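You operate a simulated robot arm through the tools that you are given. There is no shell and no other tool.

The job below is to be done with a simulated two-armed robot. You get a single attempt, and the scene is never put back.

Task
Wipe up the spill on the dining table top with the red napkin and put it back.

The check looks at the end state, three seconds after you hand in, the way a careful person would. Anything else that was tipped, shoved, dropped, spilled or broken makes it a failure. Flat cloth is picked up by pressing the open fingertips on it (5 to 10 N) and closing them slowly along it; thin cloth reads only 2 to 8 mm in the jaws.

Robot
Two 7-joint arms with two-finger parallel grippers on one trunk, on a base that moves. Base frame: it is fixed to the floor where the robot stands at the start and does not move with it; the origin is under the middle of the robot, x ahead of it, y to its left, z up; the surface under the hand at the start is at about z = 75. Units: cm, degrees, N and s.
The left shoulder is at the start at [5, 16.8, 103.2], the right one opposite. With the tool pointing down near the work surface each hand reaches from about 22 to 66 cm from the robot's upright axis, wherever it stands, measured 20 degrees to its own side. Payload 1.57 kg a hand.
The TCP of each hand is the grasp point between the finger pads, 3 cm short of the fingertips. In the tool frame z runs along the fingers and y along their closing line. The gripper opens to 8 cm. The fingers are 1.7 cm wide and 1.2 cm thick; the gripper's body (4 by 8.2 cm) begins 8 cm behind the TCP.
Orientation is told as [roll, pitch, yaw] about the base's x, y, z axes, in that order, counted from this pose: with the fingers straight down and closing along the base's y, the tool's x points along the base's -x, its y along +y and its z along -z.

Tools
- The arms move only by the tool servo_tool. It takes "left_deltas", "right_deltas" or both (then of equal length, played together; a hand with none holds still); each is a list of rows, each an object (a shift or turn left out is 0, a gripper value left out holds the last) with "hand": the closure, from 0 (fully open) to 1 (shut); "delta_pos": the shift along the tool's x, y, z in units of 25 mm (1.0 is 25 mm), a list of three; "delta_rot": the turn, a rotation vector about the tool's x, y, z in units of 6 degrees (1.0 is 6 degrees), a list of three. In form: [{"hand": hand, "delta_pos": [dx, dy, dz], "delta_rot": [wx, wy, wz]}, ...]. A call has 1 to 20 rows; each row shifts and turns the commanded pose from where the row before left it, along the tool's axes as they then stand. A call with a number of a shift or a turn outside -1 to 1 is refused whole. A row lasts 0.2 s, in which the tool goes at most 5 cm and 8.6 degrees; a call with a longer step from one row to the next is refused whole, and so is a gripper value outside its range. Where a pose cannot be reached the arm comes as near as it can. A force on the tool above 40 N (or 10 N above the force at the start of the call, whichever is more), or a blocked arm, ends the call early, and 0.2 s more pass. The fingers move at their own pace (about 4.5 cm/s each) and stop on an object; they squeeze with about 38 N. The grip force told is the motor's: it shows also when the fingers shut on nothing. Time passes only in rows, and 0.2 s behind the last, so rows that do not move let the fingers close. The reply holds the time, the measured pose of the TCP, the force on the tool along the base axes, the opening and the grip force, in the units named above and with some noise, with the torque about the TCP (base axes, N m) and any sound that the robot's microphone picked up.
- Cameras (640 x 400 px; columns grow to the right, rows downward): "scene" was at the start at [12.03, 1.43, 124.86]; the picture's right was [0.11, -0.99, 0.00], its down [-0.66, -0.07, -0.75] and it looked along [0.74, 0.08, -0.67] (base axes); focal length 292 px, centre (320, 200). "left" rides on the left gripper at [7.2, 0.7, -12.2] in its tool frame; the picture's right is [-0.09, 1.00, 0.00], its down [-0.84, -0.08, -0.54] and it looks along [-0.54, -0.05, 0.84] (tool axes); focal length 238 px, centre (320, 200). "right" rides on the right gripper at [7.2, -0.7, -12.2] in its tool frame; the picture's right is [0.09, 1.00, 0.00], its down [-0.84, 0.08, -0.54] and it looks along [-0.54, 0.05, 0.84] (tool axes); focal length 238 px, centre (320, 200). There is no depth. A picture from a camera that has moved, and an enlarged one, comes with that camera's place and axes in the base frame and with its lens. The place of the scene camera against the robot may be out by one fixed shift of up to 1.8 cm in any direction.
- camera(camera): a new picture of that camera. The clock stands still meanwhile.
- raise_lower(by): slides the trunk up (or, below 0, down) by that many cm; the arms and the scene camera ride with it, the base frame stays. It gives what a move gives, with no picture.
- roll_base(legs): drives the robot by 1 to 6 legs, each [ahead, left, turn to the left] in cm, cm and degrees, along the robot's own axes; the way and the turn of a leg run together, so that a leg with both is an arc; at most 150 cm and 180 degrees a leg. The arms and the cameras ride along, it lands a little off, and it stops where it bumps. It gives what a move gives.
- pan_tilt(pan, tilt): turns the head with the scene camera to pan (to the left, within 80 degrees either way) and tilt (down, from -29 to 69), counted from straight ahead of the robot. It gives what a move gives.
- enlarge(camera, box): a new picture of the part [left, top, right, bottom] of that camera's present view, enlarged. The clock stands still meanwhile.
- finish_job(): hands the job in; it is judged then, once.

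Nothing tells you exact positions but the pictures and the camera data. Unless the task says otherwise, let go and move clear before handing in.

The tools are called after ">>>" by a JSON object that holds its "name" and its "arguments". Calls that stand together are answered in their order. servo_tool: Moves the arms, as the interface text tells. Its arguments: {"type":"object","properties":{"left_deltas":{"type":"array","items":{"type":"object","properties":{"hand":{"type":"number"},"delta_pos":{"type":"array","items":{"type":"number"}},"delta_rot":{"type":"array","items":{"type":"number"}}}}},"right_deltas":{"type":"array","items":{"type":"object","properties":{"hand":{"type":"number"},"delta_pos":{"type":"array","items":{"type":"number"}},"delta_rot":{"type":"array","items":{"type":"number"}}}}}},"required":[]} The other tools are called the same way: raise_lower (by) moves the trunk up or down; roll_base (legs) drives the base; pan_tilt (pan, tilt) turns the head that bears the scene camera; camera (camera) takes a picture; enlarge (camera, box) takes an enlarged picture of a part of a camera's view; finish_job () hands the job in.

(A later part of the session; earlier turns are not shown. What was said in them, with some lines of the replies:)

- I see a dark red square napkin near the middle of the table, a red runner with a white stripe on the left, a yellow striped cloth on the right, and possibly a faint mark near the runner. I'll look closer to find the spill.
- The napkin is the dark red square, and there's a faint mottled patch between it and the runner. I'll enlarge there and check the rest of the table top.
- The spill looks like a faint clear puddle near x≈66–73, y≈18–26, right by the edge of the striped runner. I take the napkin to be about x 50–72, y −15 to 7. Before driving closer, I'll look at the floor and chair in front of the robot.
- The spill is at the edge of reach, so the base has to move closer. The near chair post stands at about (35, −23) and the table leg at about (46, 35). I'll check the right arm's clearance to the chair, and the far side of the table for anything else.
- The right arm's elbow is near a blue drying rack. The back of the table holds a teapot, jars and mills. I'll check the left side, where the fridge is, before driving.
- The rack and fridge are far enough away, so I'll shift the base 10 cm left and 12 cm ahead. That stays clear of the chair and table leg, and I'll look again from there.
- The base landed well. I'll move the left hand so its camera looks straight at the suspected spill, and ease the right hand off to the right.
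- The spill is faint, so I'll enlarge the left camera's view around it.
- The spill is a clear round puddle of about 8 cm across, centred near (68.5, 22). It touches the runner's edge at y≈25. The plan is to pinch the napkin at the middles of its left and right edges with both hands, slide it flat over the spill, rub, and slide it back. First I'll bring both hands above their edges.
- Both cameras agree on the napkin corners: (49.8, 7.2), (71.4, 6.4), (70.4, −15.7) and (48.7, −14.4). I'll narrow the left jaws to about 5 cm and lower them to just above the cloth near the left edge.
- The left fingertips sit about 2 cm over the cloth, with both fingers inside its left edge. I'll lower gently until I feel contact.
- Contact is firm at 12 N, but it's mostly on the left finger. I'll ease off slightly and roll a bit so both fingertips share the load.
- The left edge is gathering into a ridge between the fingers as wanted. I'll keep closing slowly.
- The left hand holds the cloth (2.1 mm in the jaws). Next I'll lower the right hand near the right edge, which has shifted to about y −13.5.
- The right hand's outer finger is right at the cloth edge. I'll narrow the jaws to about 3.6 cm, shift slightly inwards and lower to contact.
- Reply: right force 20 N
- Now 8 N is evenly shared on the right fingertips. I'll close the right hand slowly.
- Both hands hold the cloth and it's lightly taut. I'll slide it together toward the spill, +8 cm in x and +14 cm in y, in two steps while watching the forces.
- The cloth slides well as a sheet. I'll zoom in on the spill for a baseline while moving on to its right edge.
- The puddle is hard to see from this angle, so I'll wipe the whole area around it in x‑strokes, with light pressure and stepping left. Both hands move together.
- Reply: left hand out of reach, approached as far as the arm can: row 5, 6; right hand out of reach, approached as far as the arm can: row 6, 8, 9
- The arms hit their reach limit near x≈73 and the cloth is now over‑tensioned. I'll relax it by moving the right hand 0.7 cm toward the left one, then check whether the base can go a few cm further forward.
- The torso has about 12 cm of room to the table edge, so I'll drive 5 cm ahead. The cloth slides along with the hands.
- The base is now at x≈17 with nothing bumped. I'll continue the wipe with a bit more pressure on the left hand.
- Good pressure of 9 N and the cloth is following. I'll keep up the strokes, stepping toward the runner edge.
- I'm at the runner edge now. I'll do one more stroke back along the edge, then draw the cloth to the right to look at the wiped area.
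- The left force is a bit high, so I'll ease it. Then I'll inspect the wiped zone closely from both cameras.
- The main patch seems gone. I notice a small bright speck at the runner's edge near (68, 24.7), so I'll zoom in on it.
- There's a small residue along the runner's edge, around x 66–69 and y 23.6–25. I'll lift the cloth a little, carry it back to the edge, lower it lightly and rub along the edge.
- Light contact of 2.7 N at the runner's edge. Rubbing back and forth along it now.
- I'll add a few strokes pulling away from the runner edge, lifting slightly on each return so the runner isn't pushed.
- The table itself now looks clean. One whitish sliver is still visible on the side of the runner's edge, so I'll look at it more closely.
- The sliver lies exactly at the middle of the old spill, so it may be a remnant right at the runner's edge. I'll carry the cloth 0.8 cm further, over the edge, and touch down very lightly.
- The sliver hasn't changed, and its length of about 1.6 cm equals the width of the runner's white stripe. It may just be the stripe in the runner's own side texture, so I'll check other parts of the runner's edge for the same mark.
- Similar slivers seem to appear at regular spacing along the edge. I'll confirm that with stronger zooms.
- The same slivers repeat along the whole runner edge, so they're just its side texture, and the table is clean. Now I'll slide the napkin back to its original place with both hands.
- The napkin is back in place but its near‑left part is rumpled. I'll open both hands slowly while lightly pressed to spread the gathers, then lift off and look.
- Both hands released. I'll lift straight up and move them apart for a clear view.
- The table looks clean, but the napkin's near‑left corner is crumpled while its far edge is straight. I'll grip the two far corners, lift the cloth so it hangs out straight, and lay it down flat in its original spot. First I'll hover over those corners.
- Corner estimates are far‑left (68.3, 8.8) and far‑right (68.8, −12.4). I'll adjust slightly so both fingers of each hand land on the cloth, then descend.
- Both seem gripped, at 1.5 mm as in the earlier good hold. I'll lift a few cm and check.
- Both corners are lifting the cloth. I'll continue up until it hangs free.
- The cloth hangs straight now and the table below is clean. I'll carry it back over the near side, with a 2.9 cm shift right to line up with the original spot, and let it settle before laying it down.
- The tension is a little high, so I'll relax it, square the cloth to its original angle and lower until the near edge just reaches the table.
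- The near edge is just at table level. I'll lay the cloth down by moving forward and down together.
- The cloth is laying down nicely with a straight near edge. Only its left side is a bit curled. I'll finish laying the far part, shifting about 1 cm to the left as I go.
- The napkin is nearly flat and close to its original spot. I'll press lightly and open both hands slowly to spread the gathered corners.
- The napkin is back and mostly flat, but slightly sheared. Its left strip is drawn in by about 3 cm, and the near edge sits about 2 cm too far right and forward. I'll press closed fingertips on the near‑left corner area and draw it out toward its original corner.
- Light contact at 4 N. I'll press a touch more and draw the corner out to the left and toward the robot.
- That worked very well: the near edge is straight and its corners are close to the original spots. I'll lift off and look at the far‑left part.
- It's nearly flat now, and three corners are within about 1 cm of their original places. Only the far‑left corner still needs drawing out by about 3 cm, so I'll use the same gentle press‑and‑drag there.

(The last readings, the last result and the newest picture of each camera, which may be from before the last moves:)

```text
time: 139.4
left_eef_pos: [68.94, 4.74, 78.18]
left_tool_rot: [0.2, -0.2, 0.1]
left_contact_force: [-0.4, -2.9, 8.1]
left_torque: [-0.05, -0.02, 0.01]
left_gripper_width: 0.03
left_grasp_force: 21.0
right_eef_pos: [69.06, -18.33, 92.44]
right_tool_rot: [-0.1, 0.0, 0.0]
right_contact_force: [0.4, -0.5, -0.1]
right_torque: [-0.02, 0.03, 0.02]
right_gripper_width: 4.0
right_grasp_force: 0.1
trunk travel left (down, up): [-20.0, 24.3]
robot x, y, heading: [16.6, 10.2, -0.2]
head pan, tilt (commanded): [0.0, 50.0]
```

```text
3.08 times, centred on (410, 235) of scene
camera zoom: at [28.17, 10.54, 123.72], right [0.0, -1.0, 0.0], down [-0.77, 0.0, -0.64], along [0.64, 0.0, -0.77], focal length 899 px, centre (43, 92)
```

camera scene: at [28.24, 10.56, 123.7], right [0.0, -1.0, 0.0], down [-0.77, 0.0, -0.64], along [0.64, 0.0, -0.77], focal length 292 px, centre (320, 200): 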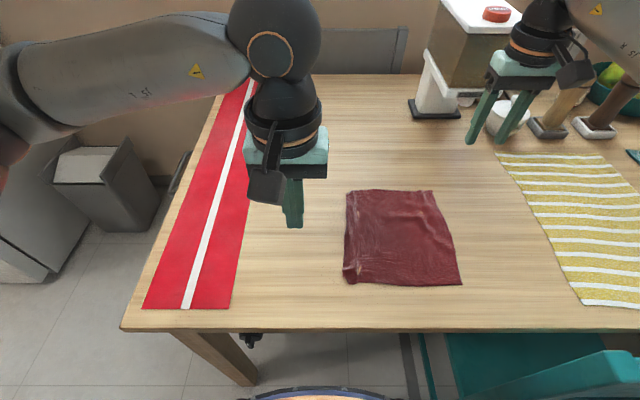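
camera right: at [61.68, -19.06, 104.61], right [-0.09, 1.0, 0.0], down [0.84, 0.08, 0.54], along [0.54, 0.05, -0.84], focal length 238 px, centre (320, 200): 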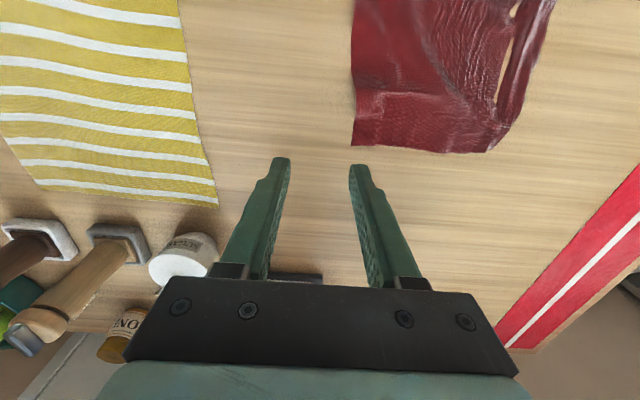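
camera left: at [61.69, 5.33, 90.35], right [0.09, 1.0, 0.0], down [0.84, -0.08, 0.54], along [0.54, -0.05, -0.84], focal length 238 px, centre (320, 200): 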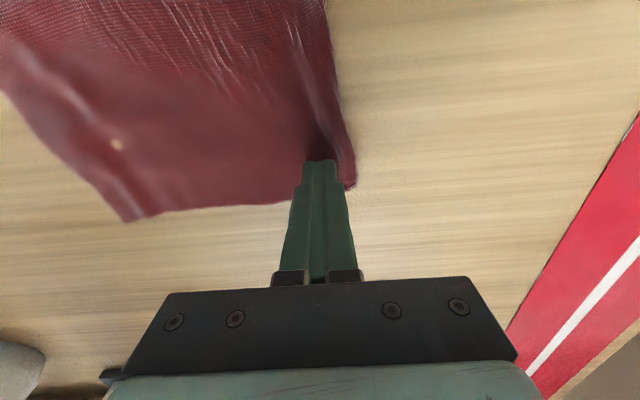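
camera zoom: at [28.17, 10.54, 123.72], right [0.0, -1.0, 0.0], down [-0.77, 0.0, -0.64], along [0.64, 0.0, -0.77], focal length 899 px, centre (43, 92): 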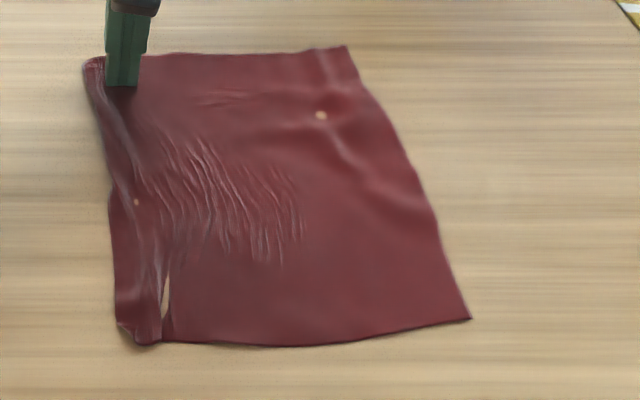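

The far‑left corner is in place, but the far‑right one followed it. I'll keep the left fingertips pressed as an anchor and draw the far‑right corner back out with the right hand.

>>> {"name": "servo_tool", "arguments": {"right_deltas": [{"hand": 1.0, "delta_pos": [-0.05, 0.47, 0]}, {"hand": 1.0, "delta_pos": [-0.05, 0.47, 0]}, {"hand": 1.0, "delta_pos": [-0.05, 0.47, 0]}, {"hand": 1.0, "delta_pos": [-0.05, 0.47, 0]}, {"hand": 1.0, "delta_pos": [-0.05, 0.47, 0]}, {"hand": 1.0, "delta_pos": [-0.05, 0.47, 0]}, {"hand": 1.0, "delta_pos": [0, 0.47, 0]}, {"hand": 1.0, "delta_pos": [0, 0, 0.8]}, {"hand": 1.0, "delta_pos": [0, 0, 0.8]}, {"hand": 1.0, "delta_pos": [0, 0, 0.8]}, {"hand": 1.0, "delta_pos": [0, 0, 0.8]}, {"hand": 1.0, "delta_pos": [0, 0, 0.8]}, {"hand": 1.0}]}}

>>> {"name": "camera", "arguments": {"camera": "right"}}

```text
time: 142.2
left_eef_pos: [69.01, 4.73, 78.13]
left_tool_rot: [0.2, -0.1, 0.0]
left_contact_force: [-0.4, -3.5, 12.2]
left_torque: [-0.01, -0.05, -0.01]
left_gripper_width: 0.02
left_grasp_force: 21.6
right_eef_pos: [69.54, -9.94, 82.14]
right_tool_rot: [-0.1, -0.1, 0.1]
right_contact_force: [-0.6, 0.2, 0.2]
right_torque: [0.01, 0.01, -0.07]
right_gripper_width: 0.0
right_grasp_force: 21.2
trunk travel left (down, up): [-20.0, 24.3]
robot x, y, heading: [16.93, 10.15, -0.1]
head pan, tilt (commanded): [0.0, 50.0]
```

```text
taken
camera right: at [62.29, -10.72, 94.43], right [-0.09, 1.0, 0.0], down [0.84, 0.08, 0.54], along [0.54, 0.05, -0.84], focal length 238 px, centre (320, 200)
```

right: 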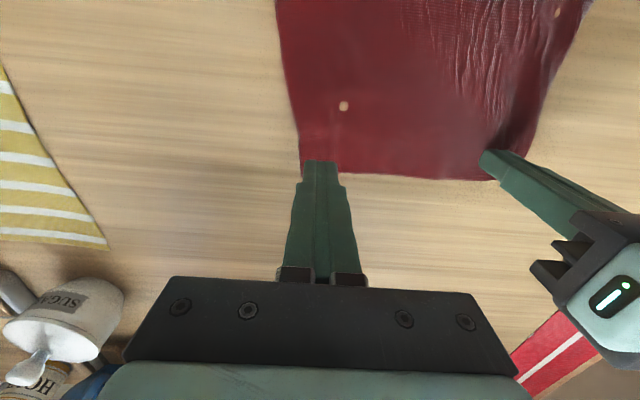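

>>> {"name": "servo_tool", "arguments": {"right_deltas": [{"delta_pos": [0, 0, 0.4]}, {"delta_pos": [0, 0, 0.4]}, {"delta_pos": [0, 0, 0.4]}, {"delta_pos": [0, 0, 0.2]}, {"delta_pos": [0, 0, 0.1]}, {"delta_pos": [0, 0, 0.06]}, {"delta_pos": [0, 0, 0.06]}, {}, {}]}}

```text
time: 144.2
left_eef_pos: [69.02, 4.71, 78.12]
left_tool_rot: [0.2, -0.1, 0.1]
left_contact_force: [-0.8, -3.0, 11.4]
left_torque: [-0.01, -0.08, -0.04]
left_gripper_width: 0.0
left_grasp_force: 21.5
right_eef_pos: [69.6, -10.11, 78.38]
right_tool_rot: [-0.2, 0.0, -0.1]
right_contact_force: [-0.1, 0.8, 0.1]
right_torque: [0.0, -0.04, -0.02]
right_gripper_width: 0.0
right_grasp_force: 21.0
trunk travel left (down, up): [-20.0, 24.3]
robot x, y, heading: [16.82, 10.02, -0.2]
head pan, tilt (commanded): [0.0, 50.0]
```

>>> {"name": "servo_tool", "arguments": {"right_deltas": [{"delta_pos": [0, 0, 0.06]}, {"delta_pos": [0, 0, 0.05]}, {}, {}]}}

```text
time: 145.2
left_eef_pos: [68.97, 4.83, 78.18]
left_tool_rot: [0.3, -0.1, 0.1]
left_contact_force: [2.6, -2.9, 8.9]
left_torque: [0.01, -0.07, -0.04]
left_gripper_width: 0.0
left_grasp_force: 21.9
right_eef_pos: [69.56, -10.16, 78.19]
right_tool_rot: [0.0, -0.1, 0.0]
right_contact_force: [-1.2, -1.6, 8.5]
right_torque: [-0.07, 0.09, 0.0]
right_gripper_width: 0.01
right_grasp_force: 21.4
trunk travel left (down, up): [-20.0, 24.3]
robot x, y, heading: [16.76, 9.87, -0.1]
head pan, tilt (commanded): [0.0, 50.0]
```

>>> {"name": "servo_tool", "arguments": {"right_deltas": [{"delta_pos": [0.06, -0.17, 0]}, {"delta_pos": [0.06, -0.17, 0]}, {"delta_pos": [0.06, -0.17, 0]}, {"delta_pos": [0.06, -0.17, 0]}, {"delta_pos": [0.06, -0.17, 0]}, {"delta_pos": [0.06, -0.17, 0]}, {"delta_pos": [0.06, -0.17, 0]}, {"delta_pos": [0.06, -0.17, 0]}, {}]}}

>>> {"name": "camera", "arguments": {"camera": "right"}}

>>> {"name": "enlarge", "arguments": {"camera": "scene", "box": [320, 170, 500, 300]}}

```text
time: 147.2
left_eef_pos: [68.96, 4.68, 78.15]
left_tool_rot: [0.1, -0.1, 0.1]
left_contact_force: [0.2, -3.8, 7.9]
left_torque: [-0.06, -0.04, -0.03]
left_gripper_width: 0.0
left_grasp_force: 21.1
right_eef_pos: [68.37, -13.39, 78.1]
right_tool_rot: [-0.2, -0.1, -0.1]
right_contact_force: [2.7, 5.3, 8.9]
right_torque: [0.21, -0.02, -0.04]
right_gripper_width: 0.03
right_grasp_force: 21.5
trunk travel left (down, up): [-20.0, 24.3]
robot x, y, heading: [17.03, 10.0, 0.1]
head pan, tilt (commanded): [0.0, 50.0]
```

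```text
taken
camera right: at [61.01, -14.09, 90.33], right [-0.09, 1.0, 0.0], down [0.84, 0.08, 0.54], along [0.54, 0.05, -0.84], focal length 238 px, centre (320, 200)
```

right: 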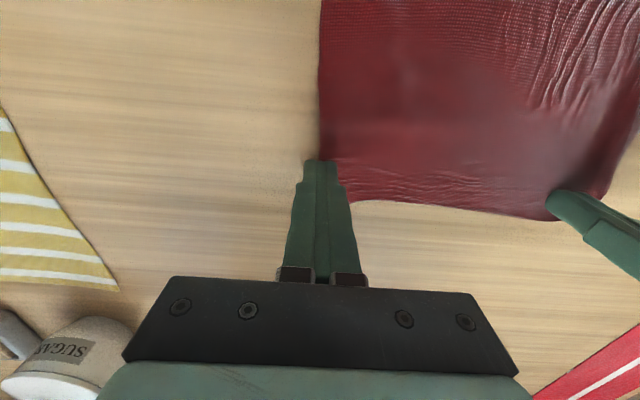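

```text
3.08 times, centred on (410, 235) of scene
camera zoom: at [28.12, 10.61, 123.72], right [0.0, -1.0, 0.0], down [-0.77, 0.0, -0.64], along [0.64, 0.0, -0.77], focal length 899 px, centre (43, 92)
```

zoom: 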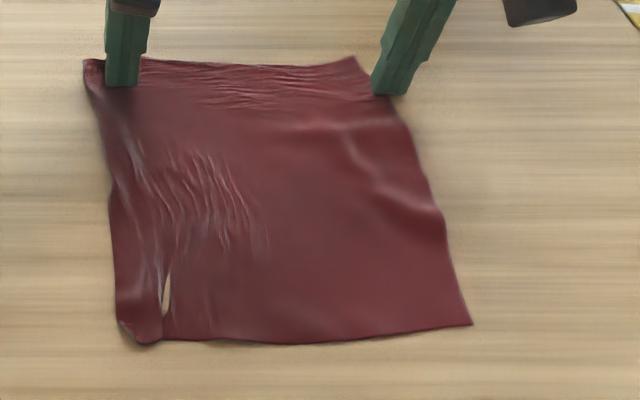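

The far edge is now taut and its wrinkles are small. I'll lift the left anchor, then give one more gentle pull of about 2 cm to the right on the far‑right corner to square it.

>>> {"name": "servo_tool", "arguments": {"left_deltas": [{"delta_pos": [0, 0, -0.2]}, {"delta_pos": [0, 0, -0.6]}, {"delta_pos": [0, 0.2, -0.8]}, {"delta_pos": [0, 0.6, -0.8]}, {"delta_pos": [0, 0.8, -0.8]}, {"delta_pos": [0, 0.8, -0.8]}, {"delta_pos": [0, 0.8, -0.8]}, {}], "right_deltas": [{"delta_pos": [0, 0, -0.2]}, {"delta_pos": [0, 0, -0.6]}, {"delta_pos": [0, 0, -0.8]}, {"delta_pos": [0, 0, 0]}, {"delta_pos": [0, 0, 0]}, {"delta_pos": [0, 0, 0]}, {"delta_pos": [0, 0, 0]}, {}]}}

>>> {"name": "camera", "arguments": {"camera": "left"}}

>>> {"name": "camera", "arguments": {"camera": "right"}}

>>> {"name": "enlarge", "arguments": {"camera": "scene", "box": [320, 170, 500, 300]}}

```text
time: 149.0
left_eef_pos: [68.9, 12.67, 90.08]
left_tool_rot: [0.1, 0.0, 0.1]
left_contact_force: [-1.4, 0.0, -0.6]
left_torque: [-0.01, -0.03, 0.03]
left_gripper_width: 0.0
left_grasp_force: 21.1
right_eef_pos: [68.49, -13.36, 82.0]
right_tool_rot: [-0.1, 0.1, 0.1]
right_contact_force: [0.1, 0.3, 0.3]
right_torque: [-0.01, 0.0, 0.0]
right_gripper_width: 0.01
right_grasp_force: 21.3
trunk travel left (down, up): [-20.0, 24.3]
robot x, y, heading: [16.71, 9.87, 0.1]
head pan, tilt (commanded): [0.0, 50.0]
```

```text
taken
camera left: at [61.59, 13.33, 102.3], right [0.09, 1.0, 0.0], down [0.84, -0.08, 0.54], along [0.54, -0.05, -0.84], focal length 238 px, centre (320, 200)
```

left: 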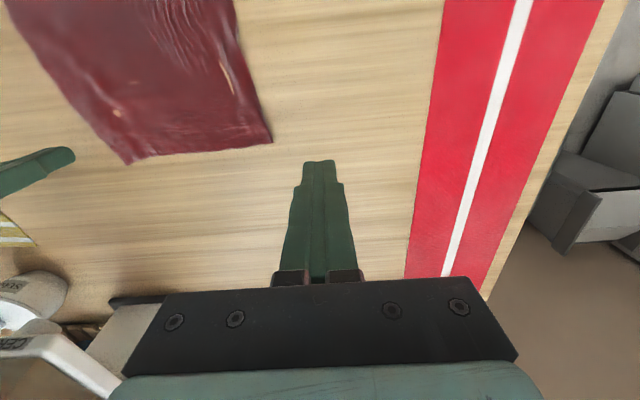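

```text
taken
camera right: at [61.23, -14.13, 94.31], right [-0.09, 1.0, 0.0], down [0.84, 0.08, 0.54], along [0.54, 0.05, -0.84], focal length 238 px, centre (320, 200)
```

right: 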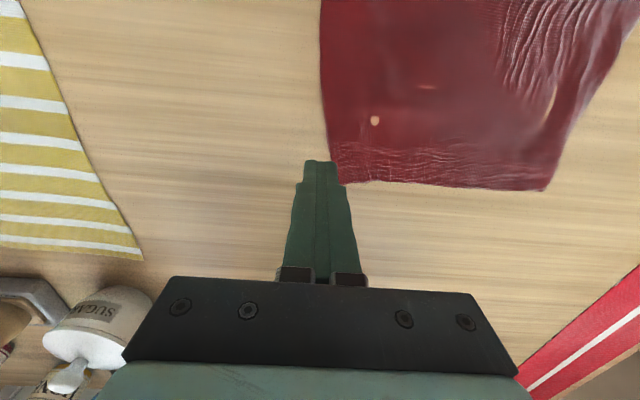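

```text
3.08 times, centred on (410, 235) of scene
camera zoom: at [28.24, 10.56, 123.7], right [0.0, -1.0, 0.0], down [-0.77, 0.0, -0.64], along [0.64, 0.0, -0.77], focal length 899 px, centre (43, 92)
```

zoom: 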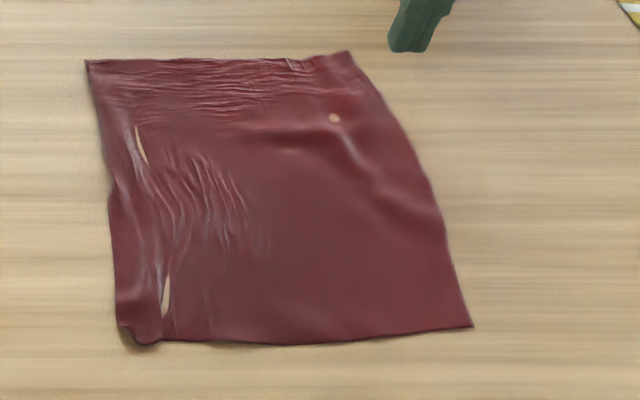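

>>> {"name": "servo_tool", "arguments": {"right_deltas": [{"delta_pos": [-0.1, 0.41, 0]}, {"delta_pos": [-0.1, 0.41, 0]}, {"delta_pos": [-0.1, 0.41, 0]}, {"delta_pos": [-0.1, 0.41, 0]}, {"delta_pos": [0, 0, 0.4]}, {"delta_pos": [0, 0, 0.4]}, {"delta_pos": [0, 0, 0.4]}, {"delta_pos": [0, 0, 0.2]}, {"delta_pos": [0, 0, 0.1]}, {"delta_pos": [0, 0, 0.06]}, {"delta_pos": [0, 0, 0.04]}, {}, {}]}}

```text
time: 151.8
left_eef_pos: [68.85, 12.7, 90.1]
left_tool_rot: [0.2, 0.0, 0.2]
left_contact_force: [-0.9, -0.1, -0.5]
left_torque: [-0.01, -0.01, 0.01]
left_gripper_width: 0.02
left_grasp_force: 21.0
right_eef_pos: [69.36, -9.35, 78.23]
right_tool_rot: [-0.1, -0.2, 0.0]
right_contact_force: [2.6, -1.3, 10.7]
right_torque: [-0.02, -0.13, 0.0]
right_gripper_width: 0.0
right_grasp_force: 21.2
trunk travel left (down, up): [-20.0, 24.3]
robot x, y, heading: [17.17, 10.03, 0.3]
head pan, tilt (commanded): [0.0, 50.0]
```

>>> {"name": "servo_tool", "arguments": {"right_deltas": [{"delta_pos": [0.04, -0.16, 0]}, {"delta_pos": [0.04, -0.16, 0]}, {"delta_pos": [0.04, -0.16, 0]}, {"delta_pos": [0.04, -0.16, 0]}, {"delta_pos": [0.04, -0.16, 0]}, {"delta_pos": [0.04, -0.16, 0]}, {"delta_pos": [0.04, -0.16, 0]}, {}]}}

>>> {"name": "camera", "arguments": {"camera": "right"}}

>>> {"name": "enlarge", "arguments": {"camera": "scene", "box": [320, 170, 500, 300]}}

```text
time: 153.6
left_eef_pos: [68.82, 12.66, 90.09]
left_tool_rot: [0.1, -0.2, 0.1]
left_contact_force: [-0.1, 0.2, 0.3]
left_torque: [0.01, 0.02, 0.01]
left_gripper_width: 0.0
left_grasp_force: 21.5
right_eef_pos: [68.74, -12.08, 78.09]
right_tool_rot: [-0.1, -0.1, 0.0]
right_contact_force: [2.0, 3.3, 14.7]
right_torque: [0.14, -0.11, -0.01]
right_gripper_width: 0.0
right_grasp_force: 21.3
trunk travel left (down, up): [-20.0, 24.3]
robot x, y, heading: [16.82, 10.41, 0.2]
head pan, tilt (commanded): [0.0, 50.0]
```

```text
taken
camera right: at [61.43, -12.77, 90.32], right [-0.09, 1.0, 0.0], down [0.84, 0.08, 0.54], along [0.54, 0.05, -0.84], focal length 238 px, centre (320, 200)
```

right: 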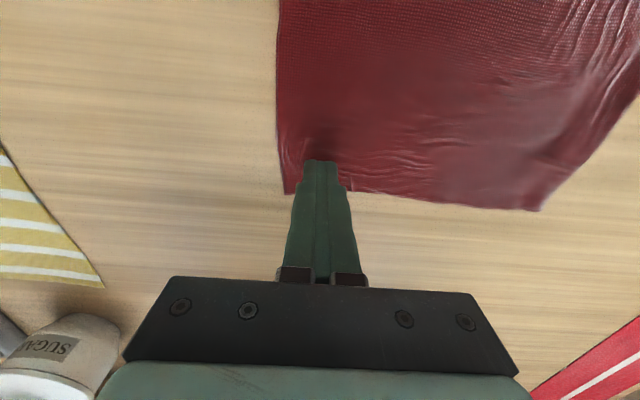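

```text
3.08 times, centred on (410, 235) of scene
camera zoom: at [28.13, 10.63, 123.72], right [0.0, -1.0, 0.0], down [-0.77, 0.0, -0.64], along [0.64, 0.0, -0.77], focal length 899 px, centre (43, 92)
```

zoom: 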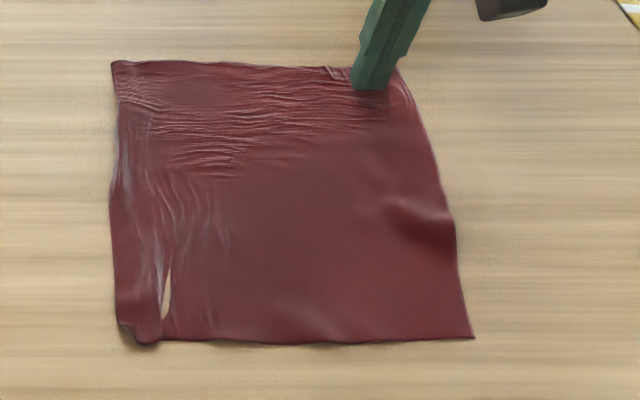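

All four corners are now within about 1 cm of their original places and the cloth is flat. I'll lift clear with both hands and make a final inspection of the spill area.

>>> {"name": "servo_tool", "arguments": {"left_deltas": [{"delta_pos": [0, 0, -0.2]}, {"delta_pos": [0, 0, -0.4]}, {"delta_pos": [0.4, 0, -0.4]}, {"delta_pos": [0.5, 0.2, -0.4]}, {"delta_pos": [0.6, 0.3, -0.4]}, {"delta_pos": [0.6, 0.3, -0.4]}, {"delta_pos": [0.6, 0.3, 0]}, {"delta_pos": [0.6, 0.3, 0]}, {"delta_pos": [0.6, 0.3, 0]}, {}], "right_deltas": [{"delta_pos": [0, 0, -0.2]}, {"delta_pos": [0, 0, -0.6]}, {"delta_pos": [0, 0, -0.8]}, {"delta_pos": [0.4, -0.2, -0.8]}, {"delta_pos": [0.5, -0.3, -0.8]}, {"delta_pos": [0.6, -0.3, -0.8]}, {"delta_pos": [0.6, -0.3, -0.8]}, {"delta_pos": [0.6, -0.2, -0.8]}, {"delta_pos": [0.6, 0, -0.4]}, {}]}}

>>> {"name": "camera", "arguments": {"camera": "scene"}}

>>> {"name": "camera", "arguments": {"camera": "left"}}

>>> {"name": "enlarge", "arguments": {"camera": "scene", "box": [240, 170, 340, 235]}}

>>> {"name": "enlarge", "arguments": {"camera": "scene", "box": [320, 170, 500, 300]}}

```text
time: 155.8
left_eef_pos: [59.22, 16.89, 95.6]
left_tool_rot: [0.2, 0.1, 0.1]
left_contact_force: [-0.4, 0.8, 1.1]
left_torque: [-0.01, 0.03, 0.01]
left_gripper_width: 0.0
left_grasp_force: 20.9
right_eef_pos: [60.59, -15.38, 92.88]
right_tool_rot: [-0.1, 0.0, 0.0]
right_contact_force: [-0.4, -0.3, -0.3]
right_torque: [0.02, 0.0, 0.0]
right_gripper_width: 0.01
right_grasp_force: 21.3
trunk travel left (down, up): [-20.0, 24.3]
robot x, y, heading: [16.96, 10.28, -0.2]
head pan, tilt (commanded): [0.0, 50.0]
```

```text
taken
camera scene: at [28.24, 10.56, 123.7], right [0.0, -1.0, 0.0], down [-0.77, 0.0, -0.64], along [0.64, 0.0, -0.77], focal length 292 px, centre (320, 200)
```

scene: 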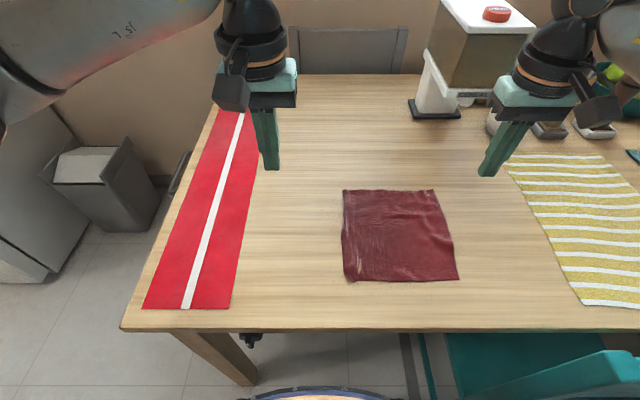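

```text
taken
camera left: at [51.92, 17.47, 107.88], right [0.09, 1.0, 0.0], down [0.84, -0.08, 0.54], along [0.54, -0.05, -0.84], focal length 238 px, centre (320, 200)
```

left: 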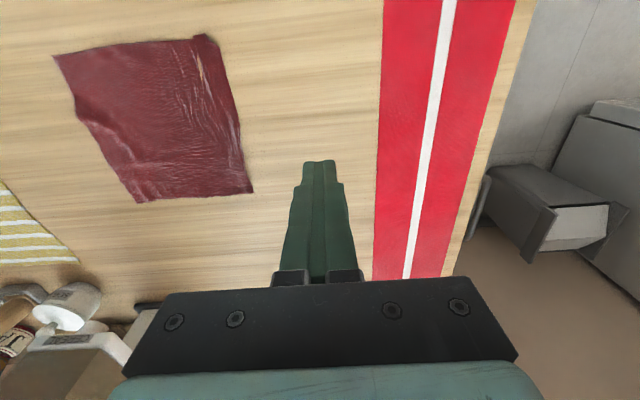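

```text
6.15 times, centred on (290, 202) of scene
camera zoom: at [28.24, 10.56, 123.7], right [0.0, -1.0, 0.0], down [-0.77, 0.0, -0.64], along [0.64, 0.0, -0.77], focal length 1798 px, centre (505, 185)
```

zoom: 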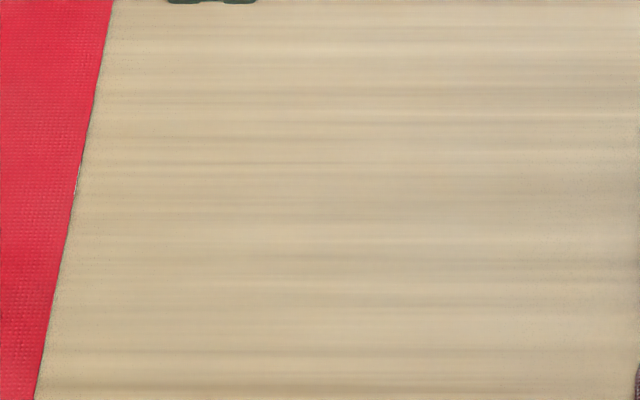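

```text
3.08 times, centred on (410, 235) of scene
camera zoom: at [28.24, 10.56, 123.7], right [0.0, -1.0, 0.0], down [-0.77, 0.0, -0.64], along [0.64, 0.0, -0.77], focal length 899 px, centre (43, 92)
```

zoom: 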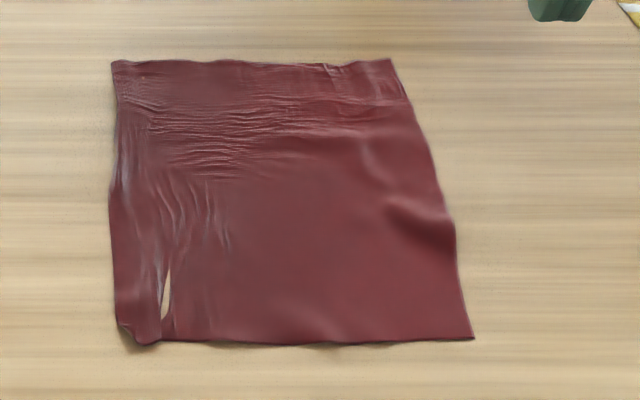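

The spill area is clean and the napkin lies back in place. Before handing in, I'll check the rest of the table top for any other wet patch and confirm that nothing else moved.

>>> {"name": "enlarge", "arguments": {"camera": "scene", "box": [225, 170, 285, 225]}}

>>> {"name": "enlarge", "arguments": {"camera": "scene", "box": [250, 75, 430, 190]}}

>>> {"name": "enlarge", "arguments": {"camera": "scene", "box": [430, 120, 640, 330]}}

>>> {"name": "enlarge", "arguments": {"camera": "scene", "box": [220, 220, 350, 330]}}

>>> {"name": "enlarge", "arguments": {"camera": "left", "box": [240, 100, 400, 280]}}

```text
7.27 times, centred on (255, 198) of scene
camera zoom: at [28.24, 10.56, 123.7], right [0.0, -1.0, 0.0], down [-0.77, 0.0, -0.64], along [0.64, 0.0, -0.77], focal length 2126 px, centre (793, 218)
```

zoom: 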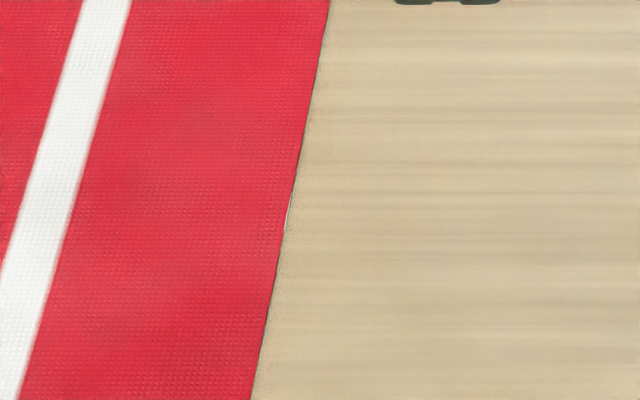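

```text
3.48 times, centred on (340, 132) of scene
camera zoom: at [28.24, 10.56, 123.7], right [0.0, -1.0, 0.0], down [-0.77, 0.0, -0.64], along [0.64, 0.0, -0.77], focal length 1017 px, centre (250, 435)
```

zoom: 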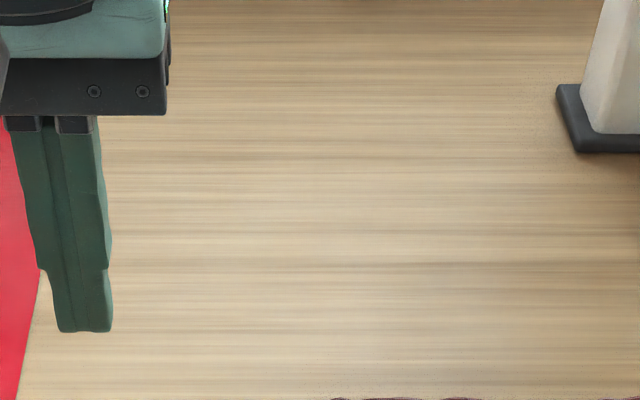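

```text
1.90 times, centred on (535, 225) of scene
camera zoom: at [28.24, 10.56, 123.7], right [0.0, -1.0, 0.0], down [-0.77, 0.0, -0.64], along [0.64, 0.0, -0.77], focal length 557 px, centre (-90, 152)
```

zoom: 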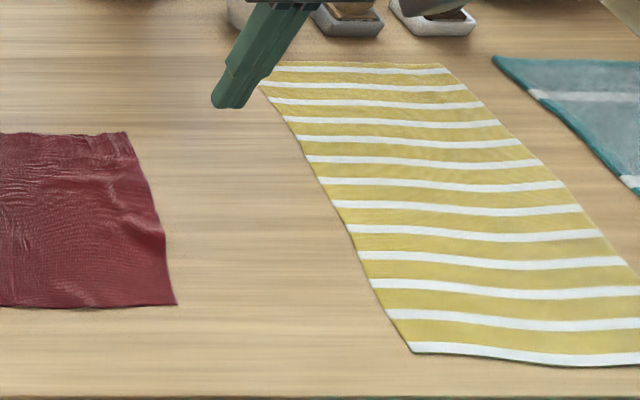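

```text
3.64 times, centred on (285, 275) of scene
camera zoom: at [28.24, 10.56, 123.7], right [0.0, -1.0, 0.0], down [-0.77, 0.0, -0.64], along [0.64, 0.0, -0.77], focal length 1063 px, centre (447, -73)
```

zoom: 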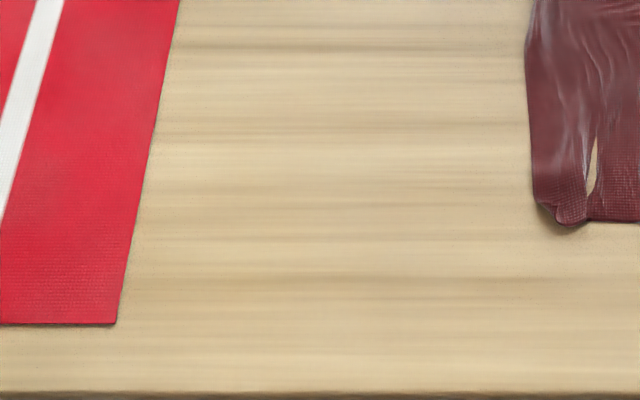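

```text
2.22 times, centred on (320, 190) of left
camera zoom: at [51.92, 17.47, 107.88], right [0.09, 1.0, 0.0], down [0.84, -0.08, 0.54], along [0.54, -0.05, -0.84], focal length 530 px, centre (320, 222)
```

zoom: 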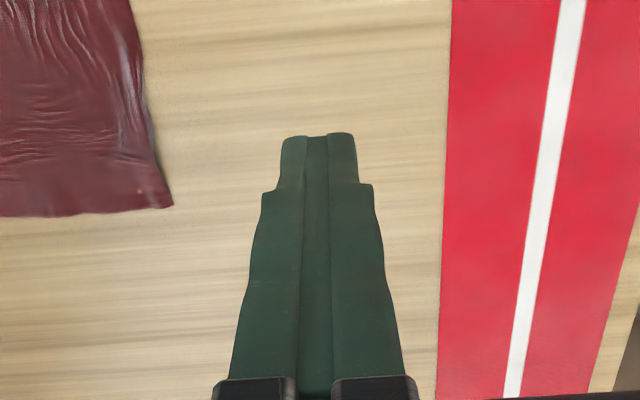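

The whole table top is dry and the runner, yellow cloth and other items haven't moved. The napkin lies flat in its original place and both hands are empty and clear, so I'm handing the job in.

>>> {"name": "finish_job", "arguments": {}}

```text
The job is handed in.
```

The spill has been wiped up with the red napkin, and the napkin is back where it started. I've handed the job in.

- **Spill:** It was a faint clear puddle on the table beside the striped red runner. After wiping, zoomed views of that area and the rest of the table top showed no wet patch.
- **Napkin:** It lies mostly flat, with all four corners within about 1.5 cm of their original spots by my camera estimates. It has some fine wrinkles and a small curl at the near-left corner. Camera views also show a few small pale spots on it. I took these for the table showing through creases, but I didn't confirm that.
- **Other items:** The runner, the yellow cloth and the things I could see at the back of the table look unmoved. The edge of the runner was rubbed lightly through the napkin. White slivers along its side are part of its pattern, not residue.
- **Robot:** The base is about 17 cm ahead and 10 cm left of where it started. Both hands are empty and at least 14 cm above the table.
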